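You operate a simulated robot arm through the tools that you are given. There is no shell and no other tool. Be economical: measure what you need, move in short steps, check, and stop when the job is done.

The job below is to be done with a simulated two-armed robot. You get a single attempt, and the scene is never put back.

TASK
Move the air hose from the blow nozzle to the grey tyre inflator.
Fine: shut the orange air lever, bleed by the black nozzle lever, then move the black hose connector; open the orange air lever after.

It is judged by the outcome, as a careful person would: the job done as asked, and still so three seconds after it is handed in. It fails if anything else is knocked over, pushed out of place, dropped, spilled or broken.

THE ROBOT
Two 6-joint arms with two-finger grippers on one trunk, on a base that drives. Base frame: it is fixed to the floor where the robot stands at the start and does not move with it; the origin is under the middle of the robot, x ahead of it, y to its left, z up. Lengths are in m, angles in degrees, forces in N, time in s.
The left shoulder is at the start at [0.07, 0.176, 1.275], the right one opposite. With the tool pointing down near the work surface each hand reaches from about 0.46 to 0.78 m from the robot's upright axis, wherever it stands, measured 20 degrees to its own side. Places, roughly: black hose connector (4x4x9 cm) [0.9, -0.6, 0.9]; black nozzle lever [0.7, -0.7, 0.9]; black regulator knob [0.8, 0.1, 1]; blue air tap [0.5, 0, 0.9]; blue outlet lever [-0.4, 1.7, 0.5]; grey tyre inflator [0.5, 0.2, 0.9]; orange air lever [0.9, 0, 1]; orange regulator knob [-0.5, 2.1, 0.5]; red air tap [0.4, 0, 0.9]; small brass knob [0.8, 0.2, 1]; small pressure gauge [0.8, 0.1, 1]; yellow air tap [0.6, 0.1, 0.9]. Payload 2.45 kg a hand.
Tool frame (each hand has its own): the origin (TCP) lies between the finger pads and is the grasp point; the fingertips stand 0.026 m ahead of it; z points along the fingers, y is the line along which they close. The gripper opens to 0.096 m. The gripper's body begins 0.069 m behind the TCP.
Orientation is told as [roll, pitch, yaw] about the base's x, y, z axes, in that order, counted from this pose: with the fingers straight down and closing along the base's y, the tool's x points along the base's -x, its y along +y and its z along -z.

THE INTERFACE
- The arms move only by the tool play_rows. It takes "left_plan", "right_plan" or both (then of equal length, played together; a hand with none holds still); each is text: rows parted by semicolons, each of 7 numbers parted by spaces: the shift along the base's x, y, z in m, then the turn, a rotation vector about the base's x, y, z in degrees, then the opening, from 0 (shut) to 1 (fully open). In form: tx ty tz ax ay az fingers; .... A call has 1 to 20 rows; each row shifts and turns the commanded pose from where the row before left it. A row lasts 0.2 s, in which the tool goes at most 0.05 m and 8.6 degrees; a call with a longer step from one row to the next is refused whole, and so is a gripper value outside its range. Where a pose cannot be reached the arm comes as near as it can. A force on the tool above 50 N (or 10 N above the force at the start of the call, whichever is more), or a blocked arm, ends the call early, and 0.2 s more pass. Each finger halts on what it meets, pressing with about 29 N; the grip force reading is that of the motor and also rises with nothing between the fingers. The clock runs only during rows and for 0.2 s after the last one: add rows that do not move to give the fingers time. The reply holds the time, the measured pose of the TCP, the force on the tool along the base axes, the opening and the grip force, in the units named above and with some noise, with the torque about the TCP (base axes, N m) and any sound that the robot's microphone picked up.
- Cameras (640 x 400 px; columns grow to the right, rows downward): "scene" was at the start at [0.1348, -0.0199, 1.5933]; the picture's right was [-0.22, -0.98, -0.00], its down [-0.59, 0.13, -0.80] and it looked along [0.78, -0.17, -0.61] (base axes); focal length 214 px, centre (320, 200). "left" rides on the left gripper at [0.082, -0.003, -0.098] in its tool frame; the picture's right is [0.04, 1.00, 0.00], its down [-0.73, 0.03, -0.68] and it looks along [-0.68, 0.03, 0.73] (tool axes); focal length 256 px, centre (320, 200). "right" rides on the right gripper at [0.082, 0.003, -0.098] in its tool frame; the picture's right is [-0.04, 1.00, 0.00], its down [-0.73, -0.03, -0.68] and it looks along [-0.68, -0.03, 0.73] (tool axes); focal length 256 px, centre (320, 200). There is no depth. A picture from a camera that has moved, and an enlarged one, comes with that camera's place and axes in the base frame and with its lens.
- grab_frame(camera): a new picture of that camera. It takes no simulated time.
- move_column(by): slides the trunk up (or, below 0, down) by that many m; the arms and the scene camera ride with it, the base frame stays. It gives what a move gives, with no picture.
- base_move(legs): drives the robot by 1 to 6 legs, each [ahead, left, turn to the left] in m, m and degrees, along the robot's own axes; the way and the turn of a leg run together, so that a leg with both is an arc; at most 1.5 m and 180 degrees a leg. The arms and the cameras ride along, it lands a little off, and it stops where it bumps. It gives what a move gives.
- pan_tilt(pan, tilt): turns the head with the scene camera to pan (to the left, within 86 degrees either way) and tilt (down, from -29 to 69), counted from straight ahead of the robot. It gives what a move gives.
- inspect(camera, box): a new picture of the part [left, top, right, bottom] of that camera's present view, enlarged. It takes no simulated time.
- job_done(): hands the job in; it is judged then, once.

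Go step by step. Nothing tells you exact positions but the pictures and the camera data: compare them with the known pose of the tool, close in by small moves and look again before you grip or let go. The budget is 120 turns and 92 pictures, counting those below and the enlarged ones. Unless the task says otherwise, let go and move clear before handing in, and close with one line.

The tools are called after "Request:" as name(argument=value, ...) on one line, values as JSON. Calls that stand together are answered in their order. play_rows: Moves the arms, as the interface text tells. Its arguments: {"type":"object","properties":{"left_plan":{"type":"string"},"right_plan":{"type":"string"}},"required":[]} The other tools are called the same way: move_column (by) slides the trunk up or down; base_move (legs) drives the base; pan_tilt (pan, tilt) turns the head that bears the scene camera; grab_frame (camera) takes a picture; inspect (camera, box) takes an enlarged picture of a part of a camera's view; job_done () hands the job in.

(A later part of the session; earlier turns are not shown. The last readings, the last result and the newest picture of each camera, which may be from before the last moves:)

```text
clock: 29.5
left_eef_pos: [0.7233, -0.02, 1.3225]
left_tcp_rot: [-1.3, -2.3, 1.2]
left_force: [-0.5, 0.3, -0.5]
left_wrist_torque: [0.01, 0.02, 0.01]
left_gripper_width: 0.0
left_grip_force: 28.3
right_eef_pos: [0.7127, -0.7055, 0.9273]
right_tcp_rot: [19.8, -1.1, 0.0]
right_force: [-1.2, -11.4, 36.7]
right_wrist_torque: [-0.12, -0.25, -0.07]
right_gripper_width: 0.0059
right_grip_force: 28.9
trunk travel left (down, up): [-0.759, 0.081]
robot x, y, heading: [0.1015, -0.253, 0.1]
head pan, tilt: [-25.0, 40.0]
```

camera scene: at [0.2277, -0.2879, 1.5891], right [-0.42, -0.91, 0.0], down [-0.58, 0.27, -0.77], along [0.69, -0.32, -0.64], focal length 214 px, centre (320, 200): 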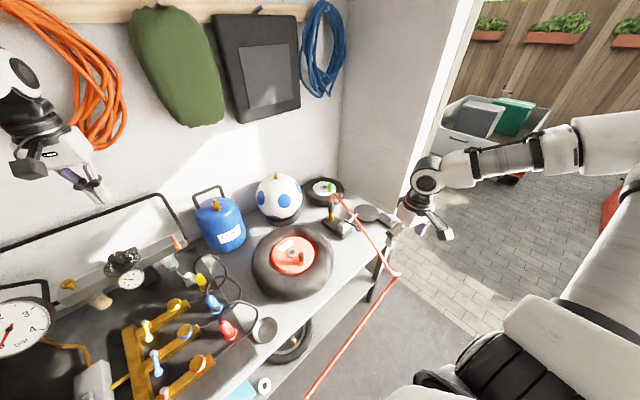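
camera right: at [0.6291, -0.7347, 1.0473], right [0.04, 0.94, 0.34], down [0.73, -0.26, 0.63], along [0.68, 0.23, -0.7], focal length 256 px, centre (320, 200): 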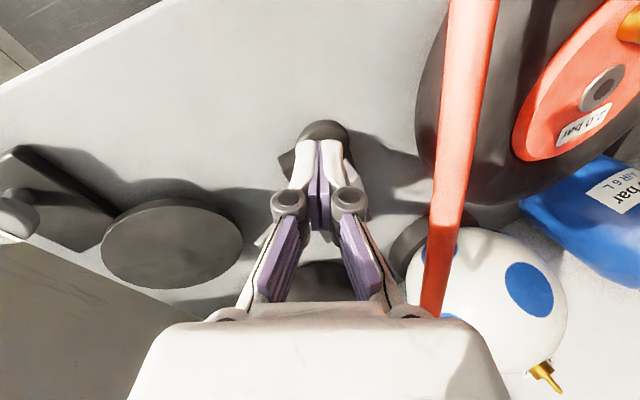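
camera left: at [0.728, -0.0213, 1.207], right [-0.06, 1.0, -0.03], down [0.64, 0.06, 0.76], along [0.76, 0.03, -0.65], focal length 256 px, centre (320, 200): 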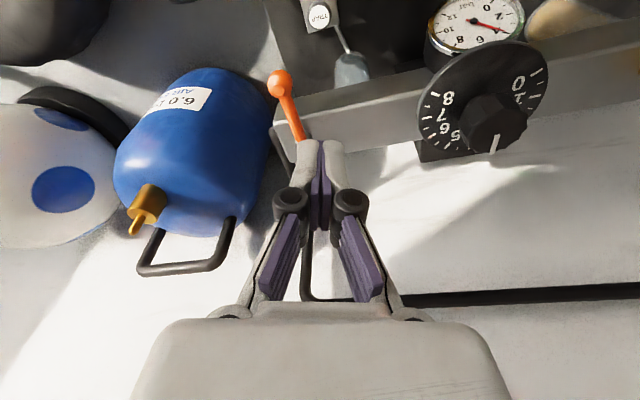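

Held at the stop for two seconds. I lift off and see whether the lever springs back.

Request:
play_rows(right_plan="0 0 0.01 0 0 0 0;0 0 0.02 0 0 0 0;0 0 0.03 0 0 0 0;0 -0.01 0.03 0 0 0 0;0 0 0 0 0 0 0")

Request:
inspect(camera="scene", box=[300, 165, 428, 245])

Request:
grab_frame(camera="right")

```text
clock: 30.7
left_eef_pos: [0.7301, -0.0211, 1.3203]
left_tcp_rot: [-1.3, -2.0, 1.1]
left_force: [0.2, -0.1, 0.5]
left_wrist_torque: [0.01, 0.01, 0.01]
left_gripper_width: 0.0001
left_grip_force: 28.6
right_eef_pos: [0.714, -0.7158, 1.0152]
right_tcp_rot: [20.0, -0.6, 0.0]
right_force: [0.9, 0.3, -0.2]
right_wrist_torque: [0.01, 0.05, 0.0]
right_gripper_width: 0.0001
right_grip_force: 28.9
trunk travel left (down, up): [-0.759, 0.081]
robot x, y, heading: [0.1011, -0.2507, 0.2]
head pan, tilt: [-25.0, 40.0]
```

```text
5.00 times, centred on (364, 205) of scene
camera zoom: at [0.2273, -0.2878, 1.5892], right [-0.42, -0.91, 0.0], down [-0.58, 0.27, -0.77], along [0.69, -0.32, -0.64], focal length 1072 px, centre (100, 175)
```

zoom: 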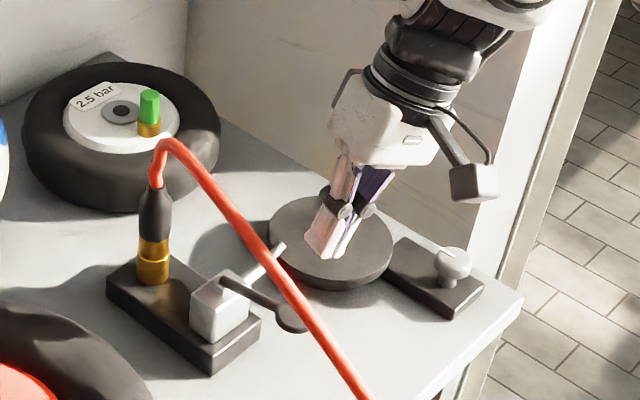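

```text
55 pictures are left
camera right: at [0.6306, -0.746, 1.1058], right [0.04, 0.94, 0.34], down [0.73, -0.26, 0.64], along [0.69, 0.22, -0.69], focal length 256 px, centre (320, 200)
```

right: 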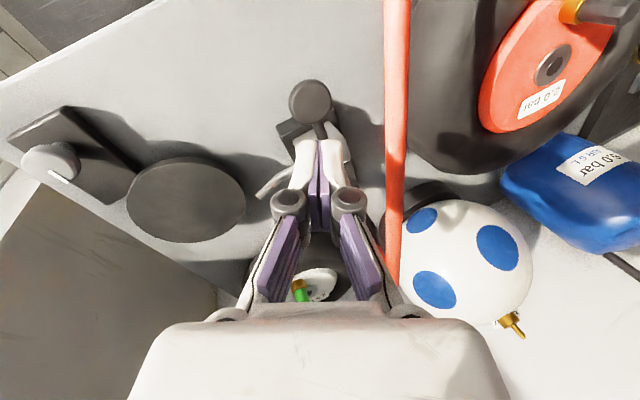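

The lever sprang back. I check the regulator gauge and orange lever from the left hand's camera.

Request:
grab_frame(camera="left")

```text
54 pictures are left
camera left: at [0.646, -0.0227, 1.4152], right [-0.06, 1.0, -0.02], down [0.71, 0.06, 0.7], along [0.7, 0.03, -0.71], focal length 256 px, centre (320, 200)
```

left: 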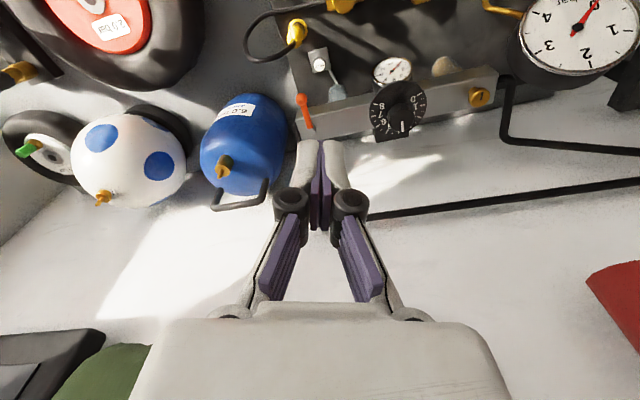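

Orange stays shut. Now I withdraw the right hand above the hose and drive right, so the left hand can take the connector leaning in from the tyre side (clear of the hose).

Request:
play_rows(right_plan="0 0 0.045 0 0 0 0;0 0 0.045 0 0 0 0;-0.03 0 0.03 -5 0 0 0;-0.04 0 0.02 -5 0 0 0;-0.045 0 0 -5 0 0 0;-0.045 0 0 -5 0 0 0;-0.045 0 0 0 0 0 0;-0.04 0.02 0 0 0 0 0;-0.04 0.02 0 0 0 0 0;0 0 0 0 0 0 0")

Request:
base_move(legs=[[0.03, -0.32, 0]])

Request:
grab_frame(camera="scene")

```text
clock: 32.9
left_eef_pos: [0.7288, -0.0221, 1.3207]
left_tcp_rot: [-1.2, -2.0, 1.2]
left_force: [-0.1, -0.7, 0.9]
left_wrist_torque: [0.03, -0.01, -0.02]
left_gripper_width: 0.0
left_grip_force: 28.2
right_eef_pos: [0.4731, -0.6549, 1.1299]
right_tcp_rot: [-0.1, -0.6, 0.2]
right_force: [-0.1, -0.5, -0.2]
right_wrist_torque: [0.0, 0.0, 0.01]
right_gripper_width: 0.0
right_grip_force: 28.7
right hand out of reach, approached as far as the arm can: row 7, 8, 9
trunk travel left (down, up): [-0.759, 0.081]
robot x, y, heading: [0.0997, -0.2551, 0.3]
head pan, tilt: [-25.0, 40.0]
```

```text
clock: 35.0
left_eef_pos: [0.7603, -0.3407, 1.3197]
left_tcp_rot: [-1.4, -2.0, 1.1]
left_force: [1.0, 0.7, 1.2]
left_wrist_torque: [-0.02, 0.02, 0.0]
left_gripper_width: 0.0
left_grip_force: 28.2
right_eef_pos: [0.5028, -0.9751, 1.131]
right_tcp_rot: [-0.3, -0.4, 0.1]
right_force: [0.1, 0.0, 0.0]
right_wrist_torque: [-0.01, 0.03, -0.02]
right_gripper_width: 0.0001
right_grip_force: 28.5
trunk travel left (down, up): [-0.759, 0.081]
robot x, y, heading: [0.1318, -0.5707, 0.1]
head pan, tilt: [-25.0, 40.0]
```

```text
53 pictures are left
camera scene: at [0.2573, -0.6067, 1.5893], right [-0.42, -0.91, 0.0], down [-0.58, 0.27, -0.77], along [0.69, -0.33, -0.64], focal length 214 px, centre (320, 200)
```

scene: 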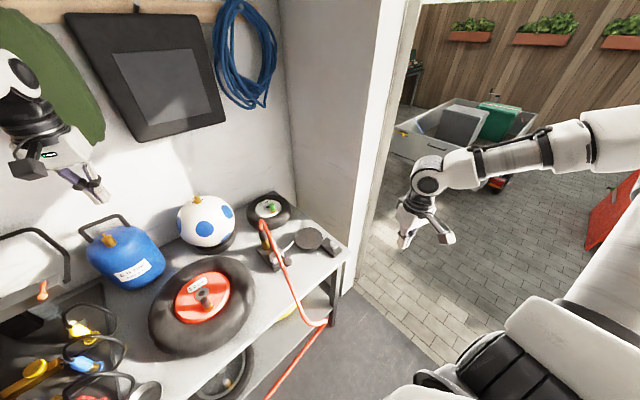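

I reorient the left hand (yaw −70°, lean 40° toward −y), opening the fingers, while moving over toward the connector at height.

Request:
play_rows(left_plan="0.005 -0.01 -0.01 0 0 -7.8 0.3;0.005 -0.01 -0.01 0 0 -7.8 0.6;0.005 -0.01 -0.01 0 0 -7.8 0.8;0.005 -0.01 -0.01 0 0 -7.8 0.8;0.005 -0.01 -0.01 0 0 -7.8 0.8;0.005 -0.01 -0.01 0 0 -7.8 0.8;0.005 -0.01 -0.01 0 0 -7.8 0.8;0.005 -0.01 -0.01 0 0 -7.8 0.8;0.005 -0.01 -0.01 0 0 -7.8 0.8;0.005 -0.01 -0.02 -7.5 -2.7 0 0.8;0.005 -0.01 -0.02 -7.5 -2.7 0 0.8;0.005 -0.01 -0.02 -7.5 -2.7 0 0.8;0.005 -0.01 -0.02 -7.5 -2.7 0 0.8;0 -0.01 -0.02 -7.5 -2.7 0 0.8;0 0 0 0 0 0 0.8")

Request:
grab_frame(camera="left")

Request:
inspect(camera="scene", box=[180, 150, 372, 270])

```text
clock: 38.2
left_eef_pos: [0.8235, -0.4829, 1.1315]
left_tcp_rot: [-2.3, -41.9, -68.7]
left_force: [-0.5, -0.2, 0.2]
left_wrist_torque: [0.04, -0.02, 0.0]
left_gripper_width: 0.0766
left_grip_force: 0.1
right_eef_pos: [0.5019, -0.9765, 1.1301]
right_tcp_rot: [-0.2, -0.5, 0.2]
right_force: [0.0, 0.9, -0.8]
right_wrist_torque: [0.02, 0.01, 0.02]
right_gripper_width: 0.0
right_grip_force: 28.6
trunk travel left (down, up): [-0.759, 0.081]
robot x, y, heading: [0.1293, -0.5687, -0.2]
head pan, tilt: [-25.0, 40.0]
```

```text
52 pictures are left
camera left: at [0.7801, -0.365, 1.1495], right [0.93, 0.37, -0.05], down [0.08, -0.07, 0.99], along [0.36, -0.93, -0.09], focal length 256 px, centre (320, 200)
```

left: 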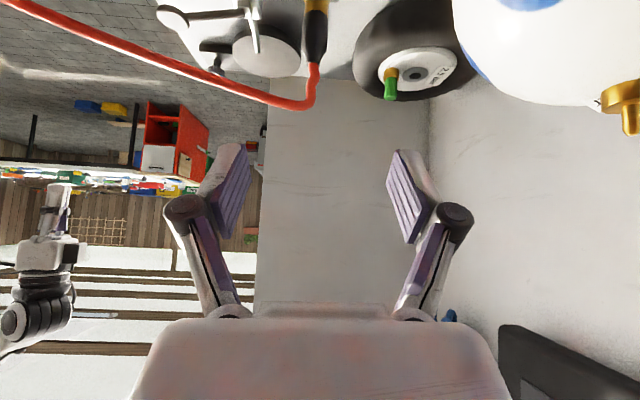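

```text
3.33 times, centred on (276, 210) of scene
camera zoom: at [0.2571, -0.6095, 1.5892], right [-0.42, -0.91, 0.0], down [-0.58, 0.27, -0.77], along [0.69, -0.32, -0.64], focal length 715 px, centre (467, 167)
```

zoom: 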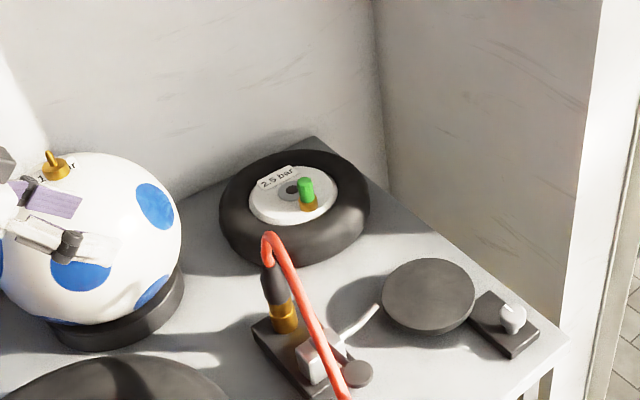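

The connector's black body is centred at about (0.870,-0.637,0.925). I go to a pre-grasp point about 11 cm short along the tool axis.

Request:
play_rows(left_plan="0.005 -0.0215 -0.031 0 0 0 0.8;0.005 -0.0215 -0.031 0 0 0 0.8;0.005 -0.0215 -0.031 0 0 0 0.8;0.005 -0.0215 -0.031 0 0 0 0.8;0 0 0 0 0 0 0.8")

Request:
grab_frame(camera="left")

Request:
inspect(camera="scene", box=[180, 170, 340, 270])

```text
clock: 39.4
left_eef_pos: [0.8457, -0.5693, 1.0062]
left_tcp_rot: [-2.2, -42.0, -68.7]
left_force: [0.4, 0.1, 0.0]
left_wrist_torque: [0.05, -0.01, 0.01]
left_gripper_width: 0.0768
left_grip_force: 0.1
right_eef_pos: [0.5027, -0.9738, 1.1309]
right_tcp_rot: [-0.3, -0.5, 0.0]
right_force: [-0.2, 0.2, 1.0]
right_wrist_torque: [0.0, -0.01, 0.04]
right_gripper_width: 0.0002
right_grip_force: 28.9
trunk travel left (down, up): [-0.759, 0.081]
robot x, y, heading: [0.1294, -0.5687, -0.1]
head pan, tilt: [-25.0, 40.0]
```

```text
50 pictures are left
camera left: at [0.8011, -0.4495, 1.0247], right [0.93, 0.37, -0.06], down [0.09, -0.07, 0.99], along [0.36, -0.93, -0.09], focal length 256 px, centre (320, 200)
```

left: 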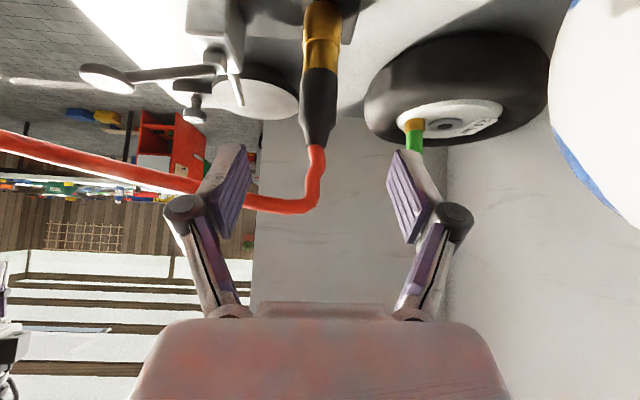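

```text
4.00 times, centred on (260, 220) of scene
camera zoom: at [0.2568, -0.6086, 1.5893], right [-0.42, -0.91, 0.0], down [-0.58, 0.27, -0.77], along [0.69, -0.32, -0.64], focal length 858 px, centre (560, 120)
```

zoom: 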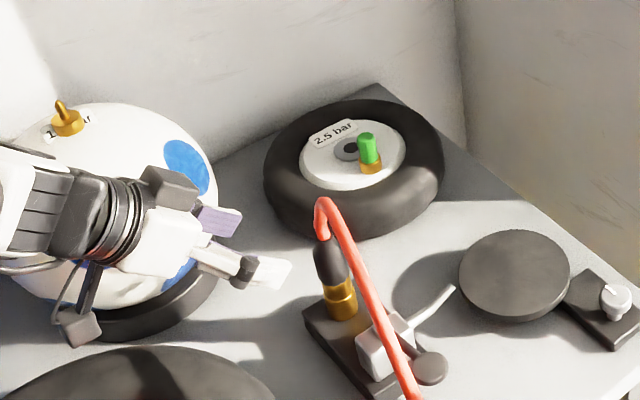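

The path is clear: the hose passes above the left finger. I approach along the tool axis to the connector.

Request:
play_rows(left_plan="0.0055 -0.017 -0.0195 0 0 0 0.8;0.0055 -0.017 -0.0195 0 0 0 0.8;0.0055 -0.017 -0.0195 0 0 0 0.8;0.0055 -0.017 -0.0195 0 0 0 0.8;0 0 0 0 0 0 0.8")

Request:
grab_frame(camera="left")

Request:
inspect(camera="scene", box=[180, 170, 340, 270])

```text
clock: 40.6
left_eef_pos: [0.8676, -0.6353, 0.9257]
left_tcp_rot: [-2.2, -41.9, -68.8]
left_force: [-0.2, -0.8, 0.4]
left_wrist_torque: [0.01, 0.03, 0.02]
left_gripper_width: 0.077
left_grip_force: 0.1
right_eef_pos: [0.5029, -0.9747, 1.1313]
right_tcp_rot: [-0.2, -0.5, 0.1]
right_force: [0.1, 0.0, -0.3]
right_wrist_torque: [-0.04, 0.01, 0.01]
right_gripper_width: 0.0
right_grip_force: 28.6
trunk travel left (down, up): [-0.759, 0.081]
robot x, y, heading: [0.1319, -0.5715, -0.1]
head pan, tilt: [-25.0, 40.0]
```

```text
48 pictures are left
camera left: at [0.8241, -0.5176, 0.9451], right [0.93, 0.37, -0.06], down [0.09, -0.07, 0.99], along [0.36, -0.93, -0.09], focal length 256 px, centre (320, 200)
```

left: 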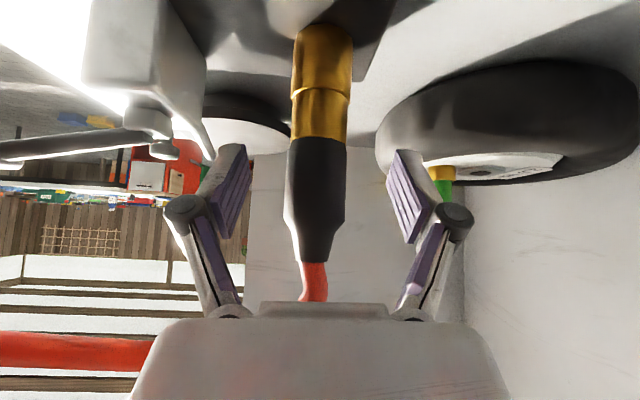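

```text
4.00 times, centred on (260, 220) of scene
camera zoom: at [0.2569, -0.6086, 1.5892], right [-0.42, -0.91, 0.0], down [-0.58, 0.27, -0.77], along [0.69, -0.32, -0.64], focal length 858 px, centre (560, 120)
```

zoom: 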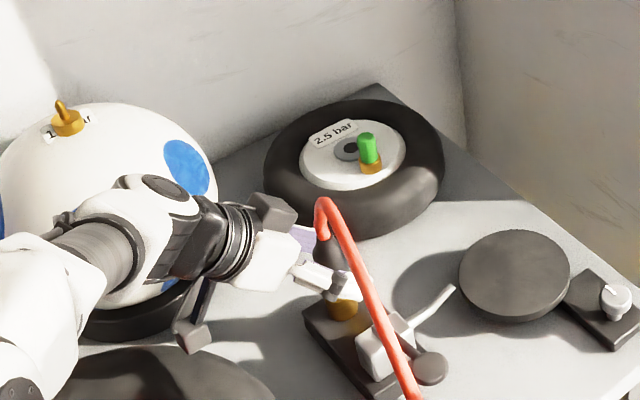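

The connector is centred between the fingers. I close the grip.

Request:
play_rows(left_plan="0 0 0 0 0 0 0.5;0 0 0 0 0 0 0.3;0 0 0 0 0 0 0.1;0 0 0 0 0 0 0.1;0 0 0 0 0 0 0.1")

Request:
grab_frame(camera="left")

```text
clock: 41.8
left_eef_pos: [0.8696, -0.6366, 0.927]
left_tcp_rot: [-2.2, -41.9, -68.7]
left_force: [0.5, -1.1, 0.8]
left_wrist_torque: [-0.02, 0.0, 0.01]
left_gripper_width: 0.03
left_grip_force: 28.9
right_eef_pos: [0.5024, -0.9754, 1.1308]
right_tcp_rot: [-0.2, -0.5, 0.1]
right_force: [0.2, 0.3, 0.6]
right_wrist_torque: [-0.01, 0.0, -0.01]
right_gripper_width: 0.0
right_grip_force: 28.6
trunk travel left (down, up): [-0.759, 0.081]
robot x, y, heading: [0.1343, -0.5715, 0.0]
head pan, tilt: [-25.0, 40.0]
```

```text
46 pictures are left
camera left: at [0.8244, -0.5178, 0.9451], right [0.93, 0.37, -0.06], down [0.09, -0.07, 0.99], along [0.36, -0.93, -0.09], focal length 256 px, centre (320, 200)
```

left: 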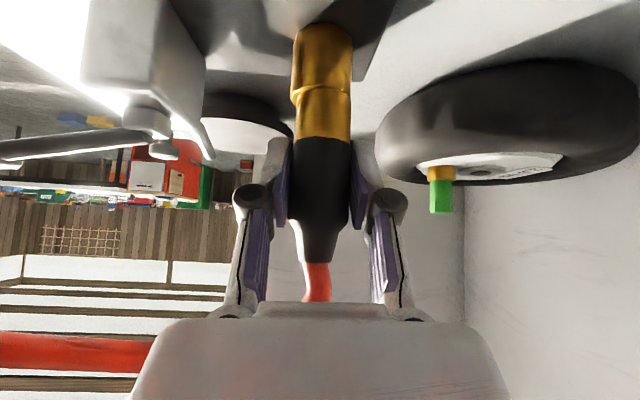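

Gripped at 30 mm. I pull straight up gently.

Request:
play_rows(left_plan="0 0 0.004 0 0 0 0.1;0 0 0.004 0 0 0 0.1;0 0 0.006 0 0 0 0.1;0 0 0.008 0 0 0 0.1;0 0 0 0 0 0 0.1")

Request:
grab_frame(camera="left")

```text
clock: 43.0
left_eef_pos: [0.8684, -0.6369, 0.9511]
left_tcp_rot: [-2.2, -41.9, -68.7]
left_force: [-0.3, 0.4, -1.1]
left_wrist_torque: [0.0, 0.01, 0.01]
left_gripper_width: 0.0298
left_grip_force: 28.8
right_eef_pos: [0.5028, -0.9765, 1.1307]
right_tcp_rot: [-0.2, -0.5, 0.2]
right_force: [-0.1, -0.2, 0.2]
right_wrist_torque: [-0.03, 0.0, -0.02]
right_gripper_width: 0.0001
right_grip_force: 28.6
trunk travel left (down, up): [-0.759, 0.081]
robot x, y, heading: [0.1342, -0.5688, -0.2]
head pan, tilt: [-25.0, 40.0]
```

```text
45 pictures are left
camera left: at [0.8242, -0.5179, 0.9681], right [0.93, 0.37, -0.06], down [0.09, -0.07, 0.99], along [0.36, -0.93, -0.09], focal length 256 px, centre (320, 200)
```

left: 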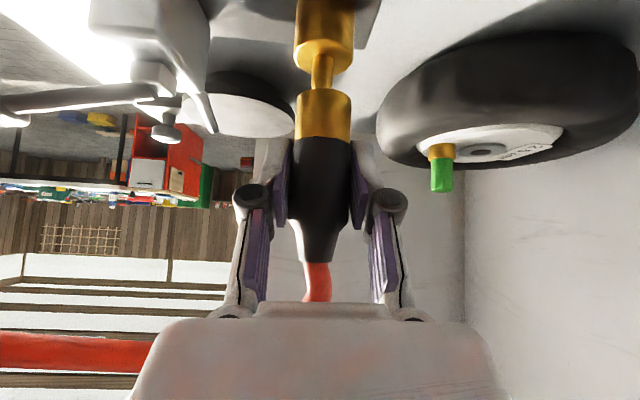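

The connector is off its plug. I lift it high and draw it back toward me.

Request:
play_rows(left_plan="0 0 0.02 0 0 0 0.1;0 0 0.04 0 0 0 0.1;0 0.01 0.04 0 0 0 0.1;-0.01 0.01 0.04 0 0 0 0.1;-0.02 0.01 0.04 0 0 0 0.1;-0.03 0.01 0.02 0 0 0 0.1;-0.04 0 0 0 0 0 0.1;-0.04 0 0 0 0 0 0.1;0 0 0 0 0 0 0.1")

Request:
pan_tilt(pan=0, tilt=50)

Request:
grab_frame(camera="scene")

```text
clock: 45.0
left_eef_pos: [0.7312, -0.5837, 1.1382]
left_tcp_rot: [-6.1, -42.7, -64.5]
left_force: [0.0, -0.5, -1.8]
left_wrist_torque: [-0.01, -0.01, -0.02]
left_gripper_width: 0.0299
left_grip_force: 28.3
right_eef_pos: [0.505, -0.9746, 1.1296]
right_tcp_rot: [-0.2, -0.4, 0.1]
right_force: [-1.2, 0.1, -0.3]
right_wrist_torque: [0.0, 0.0, 0.01]
right_gripper_width: 0.0
right_grip_force: 28.8
trunk travel left (down, up): [-0.759, 0.081]
robot x, y, heading: [0.1306, -0.5745, -0.1]
head pan, tilt: [-25.0, 40.0]
```

```text
clock: 45.9
left_eef_pos: [0.7333, -0.584, 1.1473]
left_tcp_rot: [-4.9, -43.3, -65.1]
left_force: [0.3, -0.3, -0.8]
left_wrist_torque: [-0.01, 0.0, -0.02]
left_gripper_width: 0.0297
left_grip_force: 29.3
right_eef_pos: [0.5023, -0.9755, 1.1292]
right_tcp_rot: [-0.3, -0.6, 0.0]
right_force: [0.2, -1.0, -0.9]
right_wrist_torque: [0.0, 0.01, 0.03]
right_gripper_width: 0.0001
right_grip_force: 28.5
trunk travel left (down, up): [-0.759, 0.081]
robot x, y, heading: [0.1305, -0.5734, -0.2]
head pan, tilt: [0.0, 50.0]
```

```text
44 pictures are left
camera scene: at [0.2574, -0.5732, 1.575], right [0.0, -1.0, 0.0], down [-0.77, 0.0, -0.64], along [0.64, 0.0, -0.77], focal length 214 px, centre (320, 200)
```

scene: 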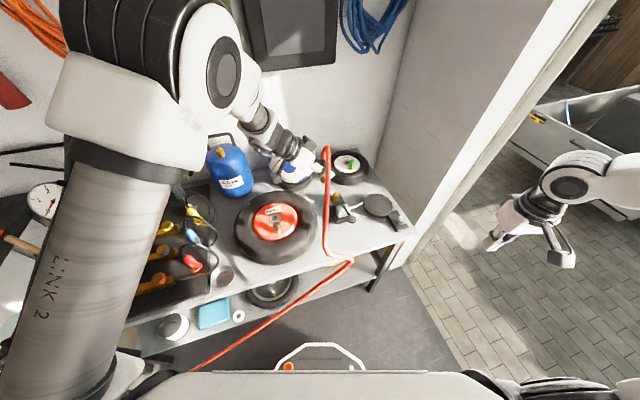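

The connector hangs free at about (0.733,-0.584,1.147). I raise the right hand out of the hose's way, then back off and drive left in stages.

Request:
play_rows(right_plan="0 0 0.045 0 0 0 0;0 0 0.045 0 0 0 0;0 0 0.045 0 0 0 0;0 0 0.045 0 0 0 0;0 0 0.03 0 0 0 0")

Request:
base_move(legs=[[-0.13, 0, 0], [0, 0.3, 0]])

Request:
grab_frame(camera="scene")

```text
clock: 47.1
left_eef_pos: [0.736, -0.5823, 1.1539]
left_tcp_rot: [-4.3, -43.7, -65.4]
left_force: [-0.2, -0.4, -2.2]
left_wrist_torque: [0.02, 0.0, 0.03]
left_gripper_width: 0.03
left_grip_force: 28.9
right_eef_pos: [0.5862, -0.952, 1.2913]
right_tcp_rot: [-0.3, -0.4, 0.1]
right_force: [-0.2, 1.0, -0.4]
right_wrist_torque: [0.0, -0.03, 0.0]
right_gripper_width: 0.0001
right_grip_force: 28.5
right hand out of reach, approached as far as the arm can: row 1, 2, 3, 4, 5
trunk travel left (down, up): [-0.759, 0.081]
robot x, y, heading: [0.1311, -0.57, 0.1]
head pan, tilt: [0.0, 50.0]
```

```text
clock: 50.0
left_eef_pos: [0.6088, -0.2813, 1.1584]
left_tcp_rot: [-3.8, -43.8, -65.6]
left_force: [0.7, 0.5, -0.9]
left_wrist_torque: [-0.02, -0.02, 0.04]
left_gripper_width: 0.0296
left_grip_force: 29.2
right_eef_pos: [0.4591, -0.654, 1.2901]
right_tcp_rot: [-0.1, -0.4, 0.2]
right_force: [-0.2, 0.6, 0.9]
right_wrist_torque: [0.06, 0.0, -0.01]
right_gripper_width: 0.0
right_grip_force: 28.3
trunk travel left (down, up): [-0.759, 0.081]
robot x, y, heading: [-0.0006, -0.2748, 0.3]
head pan, tilt: [0.0, 50.0]
```

```text
43 pictures are left
camera scene: at [0.1292, -0.2752, 1.5749], right [0.0, -1.0, 0.0], down [-0.77, 0.0, -0.64], along [0.64, 0.0, -0.77], focal length 214 px, centre (320, 200)
```

scene: 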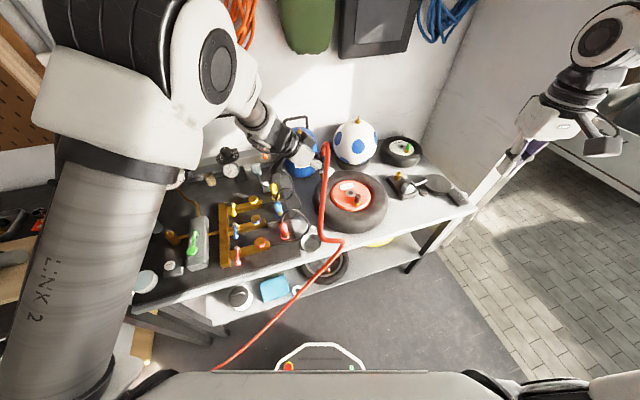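

The hose follows without snagging. I continue left to y≈0.

Request:
base_move(legs=[[0, 0.27, 0]])

Request:
pan_tilt(pan=15, tilt=55)

Request:
grab_frame(camera="scene")

Request:
grab_frame(camera="left")

```text
clock: 51.9
left_eef_pos: [0.6077, -0.0127, 1.1601]
left_tcp_rot: [-4.0, -44.1, -65.0]
left_force: [0.2, -0.8, -1.1]
left_wrist_torque: [0.01, 0.01, 0.03]
left_gripper_width: 0.0296
left_grip_force: 28.5
right_eef_pos: [0.4591, -0.3874, 1.2905]
right_tcp_rot: [-0.1, -0.3, 0.4]
right_force: [-0.3, -0.3, -0.4]
right_wrist_torque: [-0.01, 0.02, 0.01]
right_gripper_width: 0.0
right_grip_force: 29.1
trunk travel left (down, up): [-0.759, 0.081]
robot x, y, heading: [-0.0006, -0.0091, 0.3]
head pan, tilt: [0.0, 50.0]
```

```text
clock: 52.7
left_eef_pos: [0.6084, -0.0103, 1.1593]
left_tcp_rot: [-4.1, -44.3, -64.9]
left_force: [-0.1, 0.9, -1.4]
left_wrist_torque: [0.0, 0.0, 0.01]
left_gripper_width: 0.0296
left_grip_force: 29.2
right_eef_pos: [0.4588, -0.385, 1.2921]
right_tcp_rot: [-0.2, -0.4, 0.5]
right_force: [0.5, -0.2, 0.1]
right_wrist_torque: [-0.03, -0.02, -0.04]
right_gripper_width: 0.0002
right_grip_force: 28.4
trunk travel left (down, up): [-0.759, 0.081]
robot x, y, heading: [-0.0001, -0.005, 0.3]
head pan, tilt: [15.0, 55.0]
```

```text
42 pictures are left
camera scene: at [0.1206, 0.012, 1.5685], right [0.26, -0.96, 0.0], down [-0.79, -0.22, -0.57], along [0.55, 0.15, -0.82], focal length 214 px, centre (320, 200)
```

scene: 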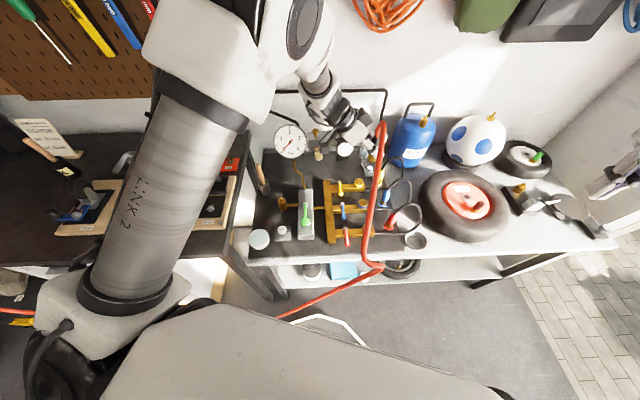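

```text
41 pictures are left
camera left: at [0.559, 0.1073, 1.1727], right [0.91, 0.41, -0.08], down [0.09, -0.02, 1.0], along [0.4, -0.91, -0.05], focal length 256 px, centre (320, 200)
```

left: 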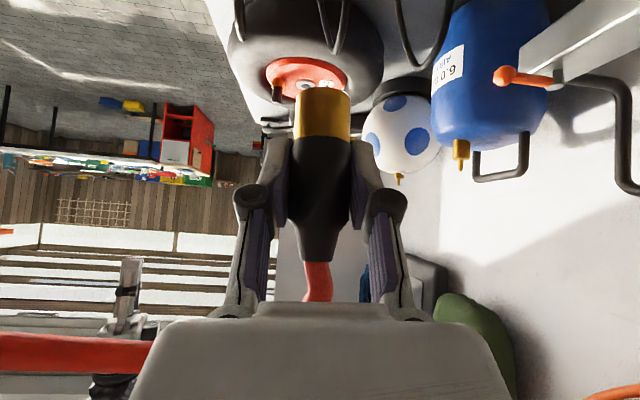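

Now I zoom in on the inflator inlet.

Request:
inspect(camera="scene", box=[230, 150, 358, 260])

Request:
inspect(camera="scene", box=[255, 180, 335, 230])

```text
3.64 times, centred on (294, 205) of scene
camera zoom: at [0.1206, 0.012, 1.5685], right [0.26, -0.96, 0.0], down [-0.79, -0.22, -0.57], along [0.55, 0.15, -0.82], focal length 780 px, centre (414, 182)
```

zoom: 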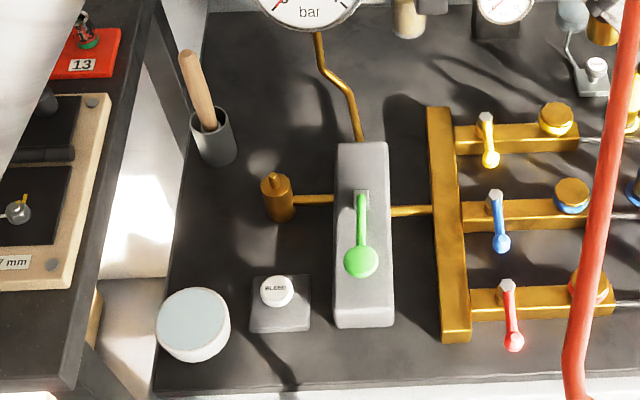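

```text
8.00 times, centred on (295, 205) of scene
camera zoom: at [0.1206, 0.012, 1.5685], right [0.26, -0.96, 0.0], down [-0.79, -0.22, -0.57], along [0.55, 0.15, -0.82], focal length 1716 px, centre (520, 160)
```

zoom: 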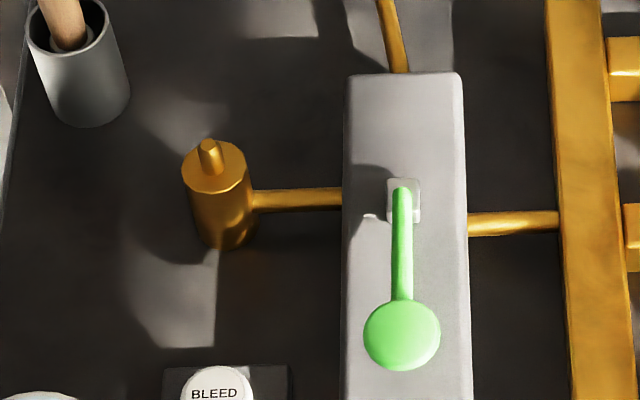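

The inlet has the same kind of stem: top at about (0.539,0.279,0.895), collar at about 0.877. I move the left hand beyond it to the left to view it with the wrist camera before placing.

Request:
play_rows(left_plan="-0.04 0 0 0 0 0 0.1;-0.04 0 0 0 0 0 0.1;-0.03 0.02 0 0 0 0 0.1;0 0.045 0 0 0 0 0.1;0 0.045 0 0 0 0 0.1;0 0.045 0 0 0 0 0.1;0 0.045 0 0 0 0 0.1;0 0.045 0 0 0 0 0.1;0 0.045 0 0 0 0 0.1;0 0.045 0 0 0 0 0.1;0 0.045 0 0 0 0 0.1;0 0.045 0 0 0 0 0.1;0 0 0 0 0 0 0.1")

Request:
grab_frame(camera="left")

Request:
grab_frame(camera="scene")

```text
clock: 55.5
left_eef_pos: [0.501, 0.4231, 1.1587]
left_tcp_rot: [-4.0, -44.1, -65.0]
left_force: [-0.5, 0.3, -1.6]
left_wrist_torque: [-0.01, -0.02, 0.02]
left_gripper_width: 0.0296
left_grip_force: 28.3
left hand out of reach, approached as far as the arm can: row 2
right_eef_pos: [0.4601, -0.3864, 1.2916]
right_tcp_rot: [-0.1, -0.3, 0.4]
right_force: [0.8, -0.3, -1.2]
right_wrist_torque: [-0.03, -0.01, -0.01]
right_gripper_width: 0.0
right_grip_force: 28.2
trunk travel left (down, up): [-0.759, 0.081]
robot x, y, heading: [0.0032, -0.0052, 0.4]
head pan, tilt: [15.0, 55.0]
```

```text
38 pictures are left
camera left: at [0.4518, 0.5401, 1.1723], right [0.91, 0.4, -0.08], down [0.09, -0.02, 1.0], along [0.4, -0.91, -0.06], focal length 256 px, centre (320, 200)
```

left: 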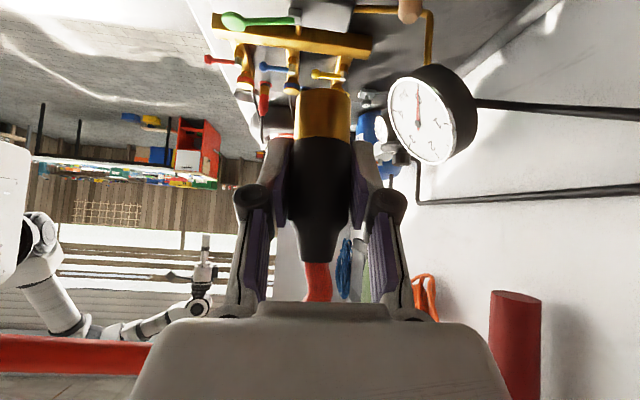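

```text
37 pictures are left
camera scene: at [0.1207, 0.01, 1.5685], right [0.26, -0.96, 0.0], down [-0.79, -0.22, -0.57], along [0.55, 0.15, -0.82], focal length 214 px, centre (320, 200)
```

scene: 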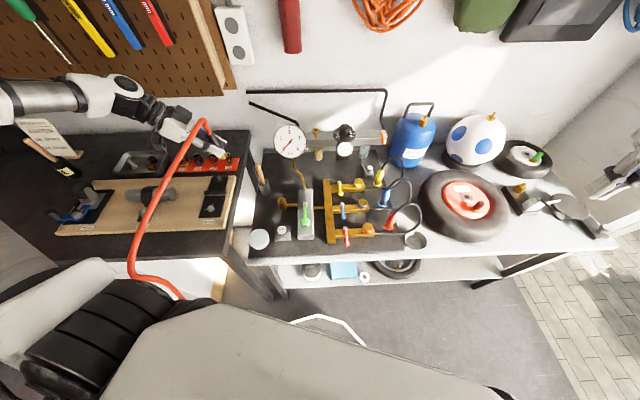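

I lower 8 cm and restore the hand's grasp-time orientation so that the connector is vertical, then view again.

Request:
play_rows(left_plan="0 0 -0.04 1.25 -0.17 -1.24 0.1;0 0.01 -0.04 1.25 -0.17 -1.24 0.1;0 0 0 0 0 0 0.1")

Request:
inspect(camera="left", box=[200, 0, 440, 150])

```text
clock: 56.3
left_eef_pos: [0.5025, 0.4333, 1.079]
left_tcp_rot: [-2.1, -41.9, -68.8]
left_force: [-0.2, 0.5, -0.8]
left_wrist_torque: [0.0, -0.03, 0.0]
left_gripper_width: 0.0297
left_grip_force: 28.8
right_eef_pos: [0.4584, -0.3867, 1.292]
right_tcp_rot: [-0.2, -0.5, 0.4]
right_force: [0.1, 0.1, 0.9]
right_wrist_torque: [0.01, -0.01, 0.0]
right_gripper_width: 0.0
right_grip_force: 28.6
trunk travel left (down, up): [-0.759, 0.081]
robot x, y, heading: [-0.0009, -0.0064, 0.3]
head pan, tilt: [15.0, 55.0]
```

```text
2.67 times, centred on (320, 75) of left
camera zoom: at [0.4581, 0.5518, 1.0972], right [0.93, 0.37, -0.05], down [0.08, -0.07, 0.99], along [0.36, -0.93, -0.09], focal length 683 px, centre (320, 533)
```

zoom: 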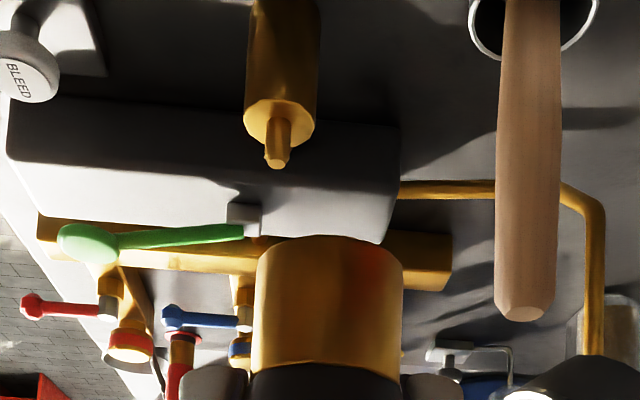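

The stem is at (0.535,0.276), its top at 0.908 and collar at 0.8925. I position the connector above it, with the hammer handle kept clear.

Request:
play_rows(left_plan="0.008 -0.038 0 0 0 0 0.1;0.008 -0.038 0 0 0 0 0.1;0.008 -0.038 0 0 0 0 0.1;0.0075 -0.039 0 0 0 0 0.1;0 0 -0.03 0 0 0 0.1;0 0 -0.03 0 0 0 0.1;0 0 -0.02 0 0 0 0.1;0 0 0 0 0 0 0.1")

Request:
grab_frame(camera="left")

Request:
inspect(camera="scene", box=[230, 150, 358, 230])

```text
clock: 58.1
left_eef_pos: [0.5324, 0.2799, 0.9993]
left_tcp_rot: [-2.1, -42.1, -68.7]
left_force: [-0.5, 0.2, -1.2]
left_wrist_torque: [0.04, 0.02, 0.02]
left_gripper_width: 0.0297
left_grip_force: 29.3
right_eef_pos: [0.4594, -0.3854, 1.2909]
right_tcp_rot: [-0.2, -0.4, 0.4]
right_force: [-1.1, -0.1, 0.8]
right_wrist_torque: [-0.02, -0.03, 0.02]
right_gripper_width: 0.0003
right_grip_force: 28.3
trunk travel left (down, up): [-0.759, 0.081]
robot x, y, heading: [-0.001, -0.009, 0.4]
head pan, tilt: [15.0, 55.0]
```

```text
35 pictures are left
camera left: at [0.4884, 0.3981, 1.0179], right [0.93, 0.37, -0.05], down [0.08, -0.07, 0.99], along [0.36, -0.93, -0.09], focal length 256 px, centre (320, 200)
```

left: 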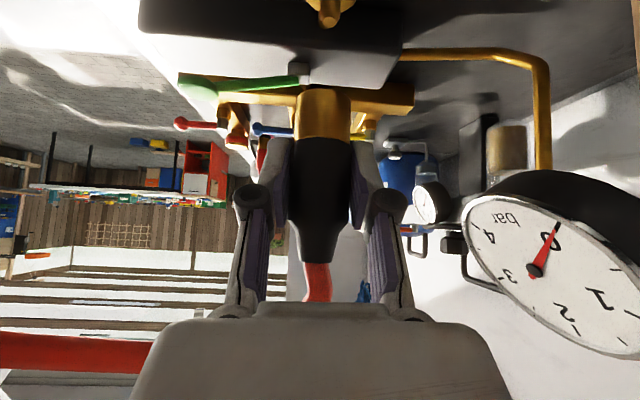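

```text
5.00 times, centred on (294, 190) of scene
camera zoom: at [0.12, 0.0116, 1.5685], right [0.26, -0.96, 0.0], down [-0.79, -0.22, -0.57], along [0.55, 0.15, -0.82], focal length 1072 px, centre (450, 250)
```

zoom: 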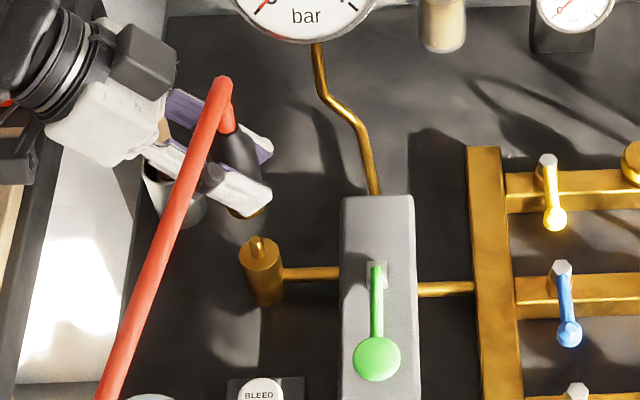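

The stem position is confirmed at (0.535,0.277). I yaw the hand 12° further away from the hammer, and come down to just above the stem.

Request:
play_rows(left_plan="0.001 0 0 0 0 6 0.1;0 0 -0.01 0 0 6 0.1;0 0 -0.015 0 0 0 0.1;0 0 -0.007 0 0 0 0.1;0 0 0 0 0 0 0.1")

Request:
grab_frame(camera="left")

Request:
inspect(camera="scene", box=[230, 150, 358, 230])

```text
clock: 59.3
left_eef_pos: [0.5346, 0.2796, 0.968]
left_tcp_rot: [-2.2, -41.9, -56.8]
left_force: [0.1, -0.4, -2.0]
left_wrist_torque: [0.01, -0.03, 0.03]
left_gripper_width: 0.0297
left_grip_force: 28.8
right_eef_pos: [0.4584, -0.3842, 1.2907]
right_tcp_rot: [-0.2, -0.4, 0.4]
right_force: [0.6, -0.3, 0.2]
right_wrist_torque: [-0.02, 0.01, 0.0]
right_gripper_width: 0.0
right_grip_force: 28.0
trunk travel left (down, up): [-0.759, 0.081]
robot x, y, heading: [0.0025, -0.0059, 0.3]
head pan, tilt: [15.0, 55.0]
```

```text
33 pictures are left
camera left: at [0.4663, 0.3863, 0.9856], right [0.83, 0.55, -0.05], down [0.1, -0.05, 0.99], along [0.55, -0.83, -0.09], focal length 256 px, centre (320, 200)
```

left: 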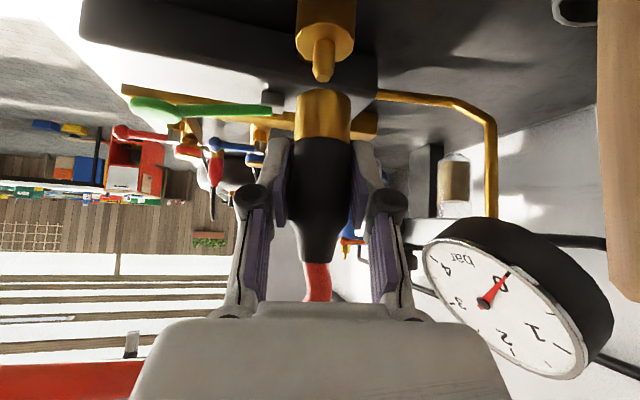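

```text
5.00 times, centred on (294, 190) of scene
camera zoom: at [0.1201, 0.0112, 1.5685], right [0.26, -0.96, 0.0], down [-0.79, -0.22, -0.57], along [0.55, 0.15, -0.82], focal length 1072 px, centre (450, 250)
```

zoom: 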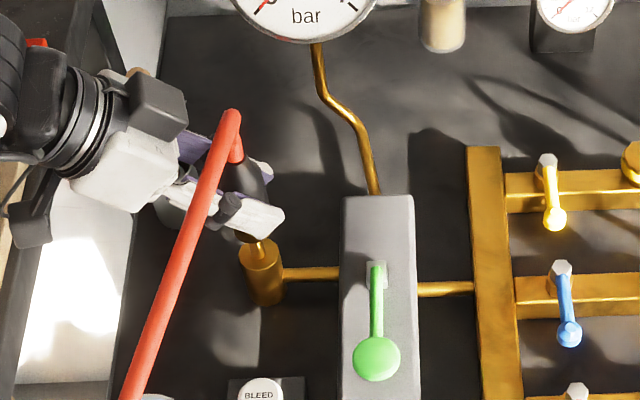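

Everything lines up, and the hammer is well to the side. I push the connector down slowly onto the stem.

Request:
play_rows(left_plan="0 0 -0.006 0 0 0 0.1;0 0 -0.005 0 0 0 0.1;0 0 -0.004 0 0 0 0.1;0 0 0 0 0 0 0.1")

Request:
inspect(camera="left", box=[240, 0, 400, 100])

```text
clock: 60.3
left_eef_pos: [0.5342, 0.2792, 0.9527]
left_tcp_rot: [-2.2, -42.0, -56.7]
left_force: [-0.2, -0.8, -2.1]
left_wrist_torque: [0.02, 0.02, 0.03]
left_gripper_width: 0.0297
left_grip_force: 28.7
right_eef_pos: [0.4601, -0.3847, 1.2922]
right_tcp_rot: [-0.2, -0.4, 0.5]
right_force: [0.0, 1.0, -0.2]
right_wrist_torque: [0.02, 0.0, 0.0]
right_gripper_width: 0.0
right_grip_force: 28.6
trunk travel left (down, up): [-0.759, 0.081]
robot x, y, heading: [0.0002, -0.0088, 0.2]
head pan, tilt: [15.0, 55.0]
```

```text
4.00 times, centred on (320, 50) of left
camera zoom: at [0.4665, 0.3859, 0.971], right [0.83, 0.55, -0.06], down [0.1, -0.05, 0.99], along [0.55, -0.83, -0.09], focal length 1024 px, centre (320, 800)
```

zoom: 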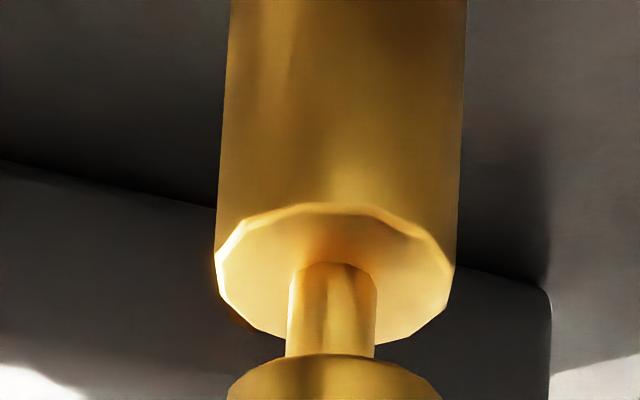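

The stem is entering the connector. I continue down until it seats.

Request:
play_rows(left_plan="0 0 -0.004 0 0 0 0.1;0 0 -0.004 0 0 0 0.1;0 0 -0.003 0 0 0 0.1;0 0 -0.002 0 0 0 0.1;0 0 0 0 0 0 0.1")

Request:
inspect(camera="left", box=[240, 0, 400, 100])

```text
clock: 61.5
left_eef_pos: [0.5348, 0.279, 0.9407]
left_tcp_rot: [-2.2, -42.1, -56.7]
left_force: [0.2, 0.8, -2.0]
left_wrist_torque: [0.0, -0.02, 0.0]
left_gripper_width: 0.0294
left_grip_force: 28.7
right_eef_pos: [0.4601, -0.3852, 1.2926]
right_tcp_rot: [-0.2, -0.4, 0.3]
right_force: [0.9, 0.0, 1.0]
right_wrist_torque: [-0.04, 0.0, 0.01]
right_gripper_width: 0.0
right_grip_force: 28.5
trunk travel left (down, up): [-0.759, 0.081]
robot x, y, heading: [0.0038, -0.0061, 0.4]
head pan, tilt: [15.0, 55.0]
```

```text
4.00 times, centred on (320, 50) of left
camera zoom: at [0.4669, 0.386, 0.9582], right [0.83, 0.55, -0.06], down [0.1, -0.05, 0.99], along [0.55, -0.83, -0.09], focal length 1024 px, centre (320, 800)
```

zoom: 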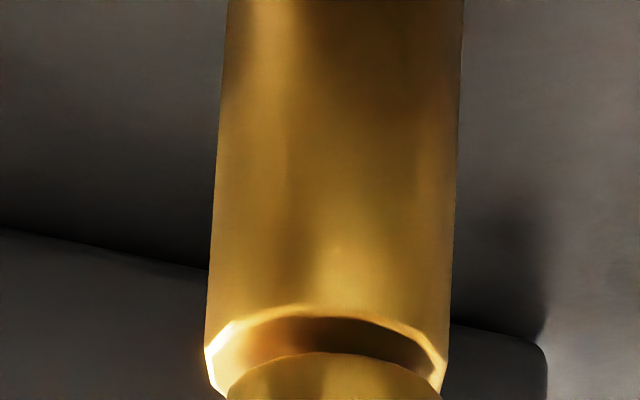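

Nearly seated; a few millimetres remain.

Request:
play_rows(left_plan="0 0 -0.002 0 0 0 0.1;0 0 -0.002 0 0 0 0.1;0 0 -0.002 0 0 0 0.1;0 0 -0.002 0 0 0 0.1;0 0 0 0 0 0 0.1")

Request:
inspect(camera="left", box=[240, 20, 400, 120])

```text
clock: 62.7
left_eef_pos: [0.535, 0.2769, 0.9352]
left_tcp_rot: [-1.9, -42.2, -56.9]
left_force: [10.7, 2.5, 33.0]
left_wrist_torque: [-0.08, -0.29, 0.08]
left_gripper_width: 0.0296
left_grip_force: 29.0
right_eef_pos: [0.4574, -0.3874, 1.2914]
right_tcp_rot: [-0.1, -0.5, 0.3]
right_force: [0.4, -0.5, -0.4]
right_wrist_torque: [0.0, 0.0, -0.03]
right_gripper_width: 0.0001
right_grip_force: 28.6
trunk travel left (down, up): [-0.759, 0.081]
robot x, y, heading: [-0.0004, -0.0084, 0.2]
head pan, tilt: [15.0, 55.0]
```

```text
4.00 times, centred on (320, 70) of left
camera zoom: at [0.4668, 0.384, 0.9522], right [0.83, 0.55, -0.05], down [0.09, -0.05, 0.99], along [0.55, -0.83, -0.09], focal length 1024 px, centre (320, 720)
```

zoom: 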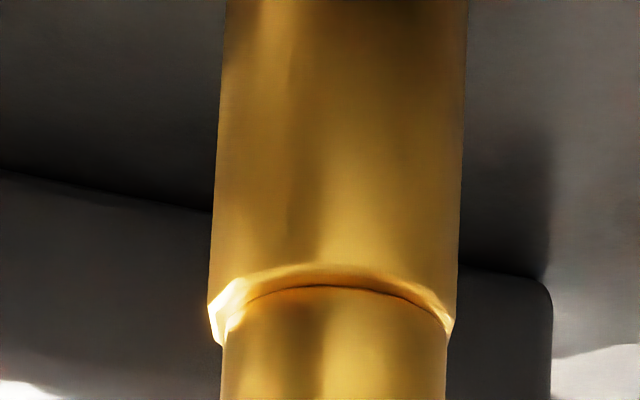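

The connector is seated against the collar at 33 N. I ease the load and open the fingers slowly.

Request:
play_rows(left_plan="0 0 0.001 0 0 0 0.1;0 0 0.001 0 0 0 0.1;0 0 0 0 0 0 0.35;0 0 0 0 0 0 0.5;0 0 0 0 0 0 0.7;0 0 0 0 0 0 0.7")

Request:
grab_frame(camera="left")

```text
clock: 64.1
left_eef_pos: [0.534, 0.2786, 0.9343]
left_tcp_rot: [-2.2, -42.0, -56.7]
left_force: [0.0, 0.7, -1.5]
left_wrist_torque: [-0.01, 0.01, 0.0]
left_gripper_width: 0.0672
left_grip_force: 0.1
right_eef_pos: [0.4589, -0.3848, 1.2903]
right_tcp_rot: [-0.2, -0.3, 0.4]
right_force: [-0.2, 0.5, 0.8]
right_wrist_torque: [0.01, 0.01, 0.01]
right_gripper_width: 0.0
right_grip_force: 29.0
trunk travel left (down, up): [-0.759, 0.081]
robot x, y, heading: [-0.0018, -0.0081, 0.5]
head pan, tilt: [15.0, 55.0]
```

```text
28 pictures are left
camera left: at [0.4664, 0.3859, 0.9521], right [0.83, 0.55, -0.06], down [0.1, -0.05, 0.99], along [0.55, -0.83, -0.09], focal length 256 px, centre (320, 200)
```

left: 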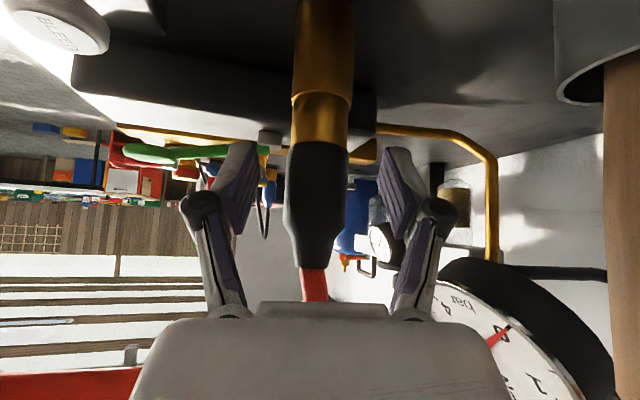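

The connector stands on the inlet by itself. I check the hose's path around the hand before withdrawing.

Request:
inspect(camera="scene", box=[180, 140, 340, 260])

```text
3.33 times, centred on (260, 200) of scene
camera zoom: at [0.1204, 0.0114, 1.5685], right [0.26, -0.96, 0.0], down [-0.79, -0.22, -0.57], along [0.55, 0.15, -0.82], focal length 715 px, centre (520, 200)
```

zoom: 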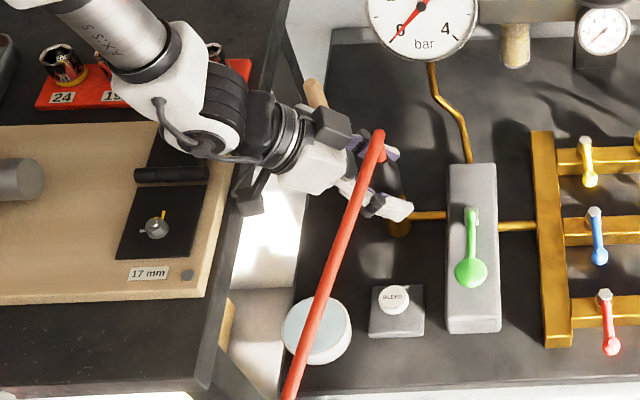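

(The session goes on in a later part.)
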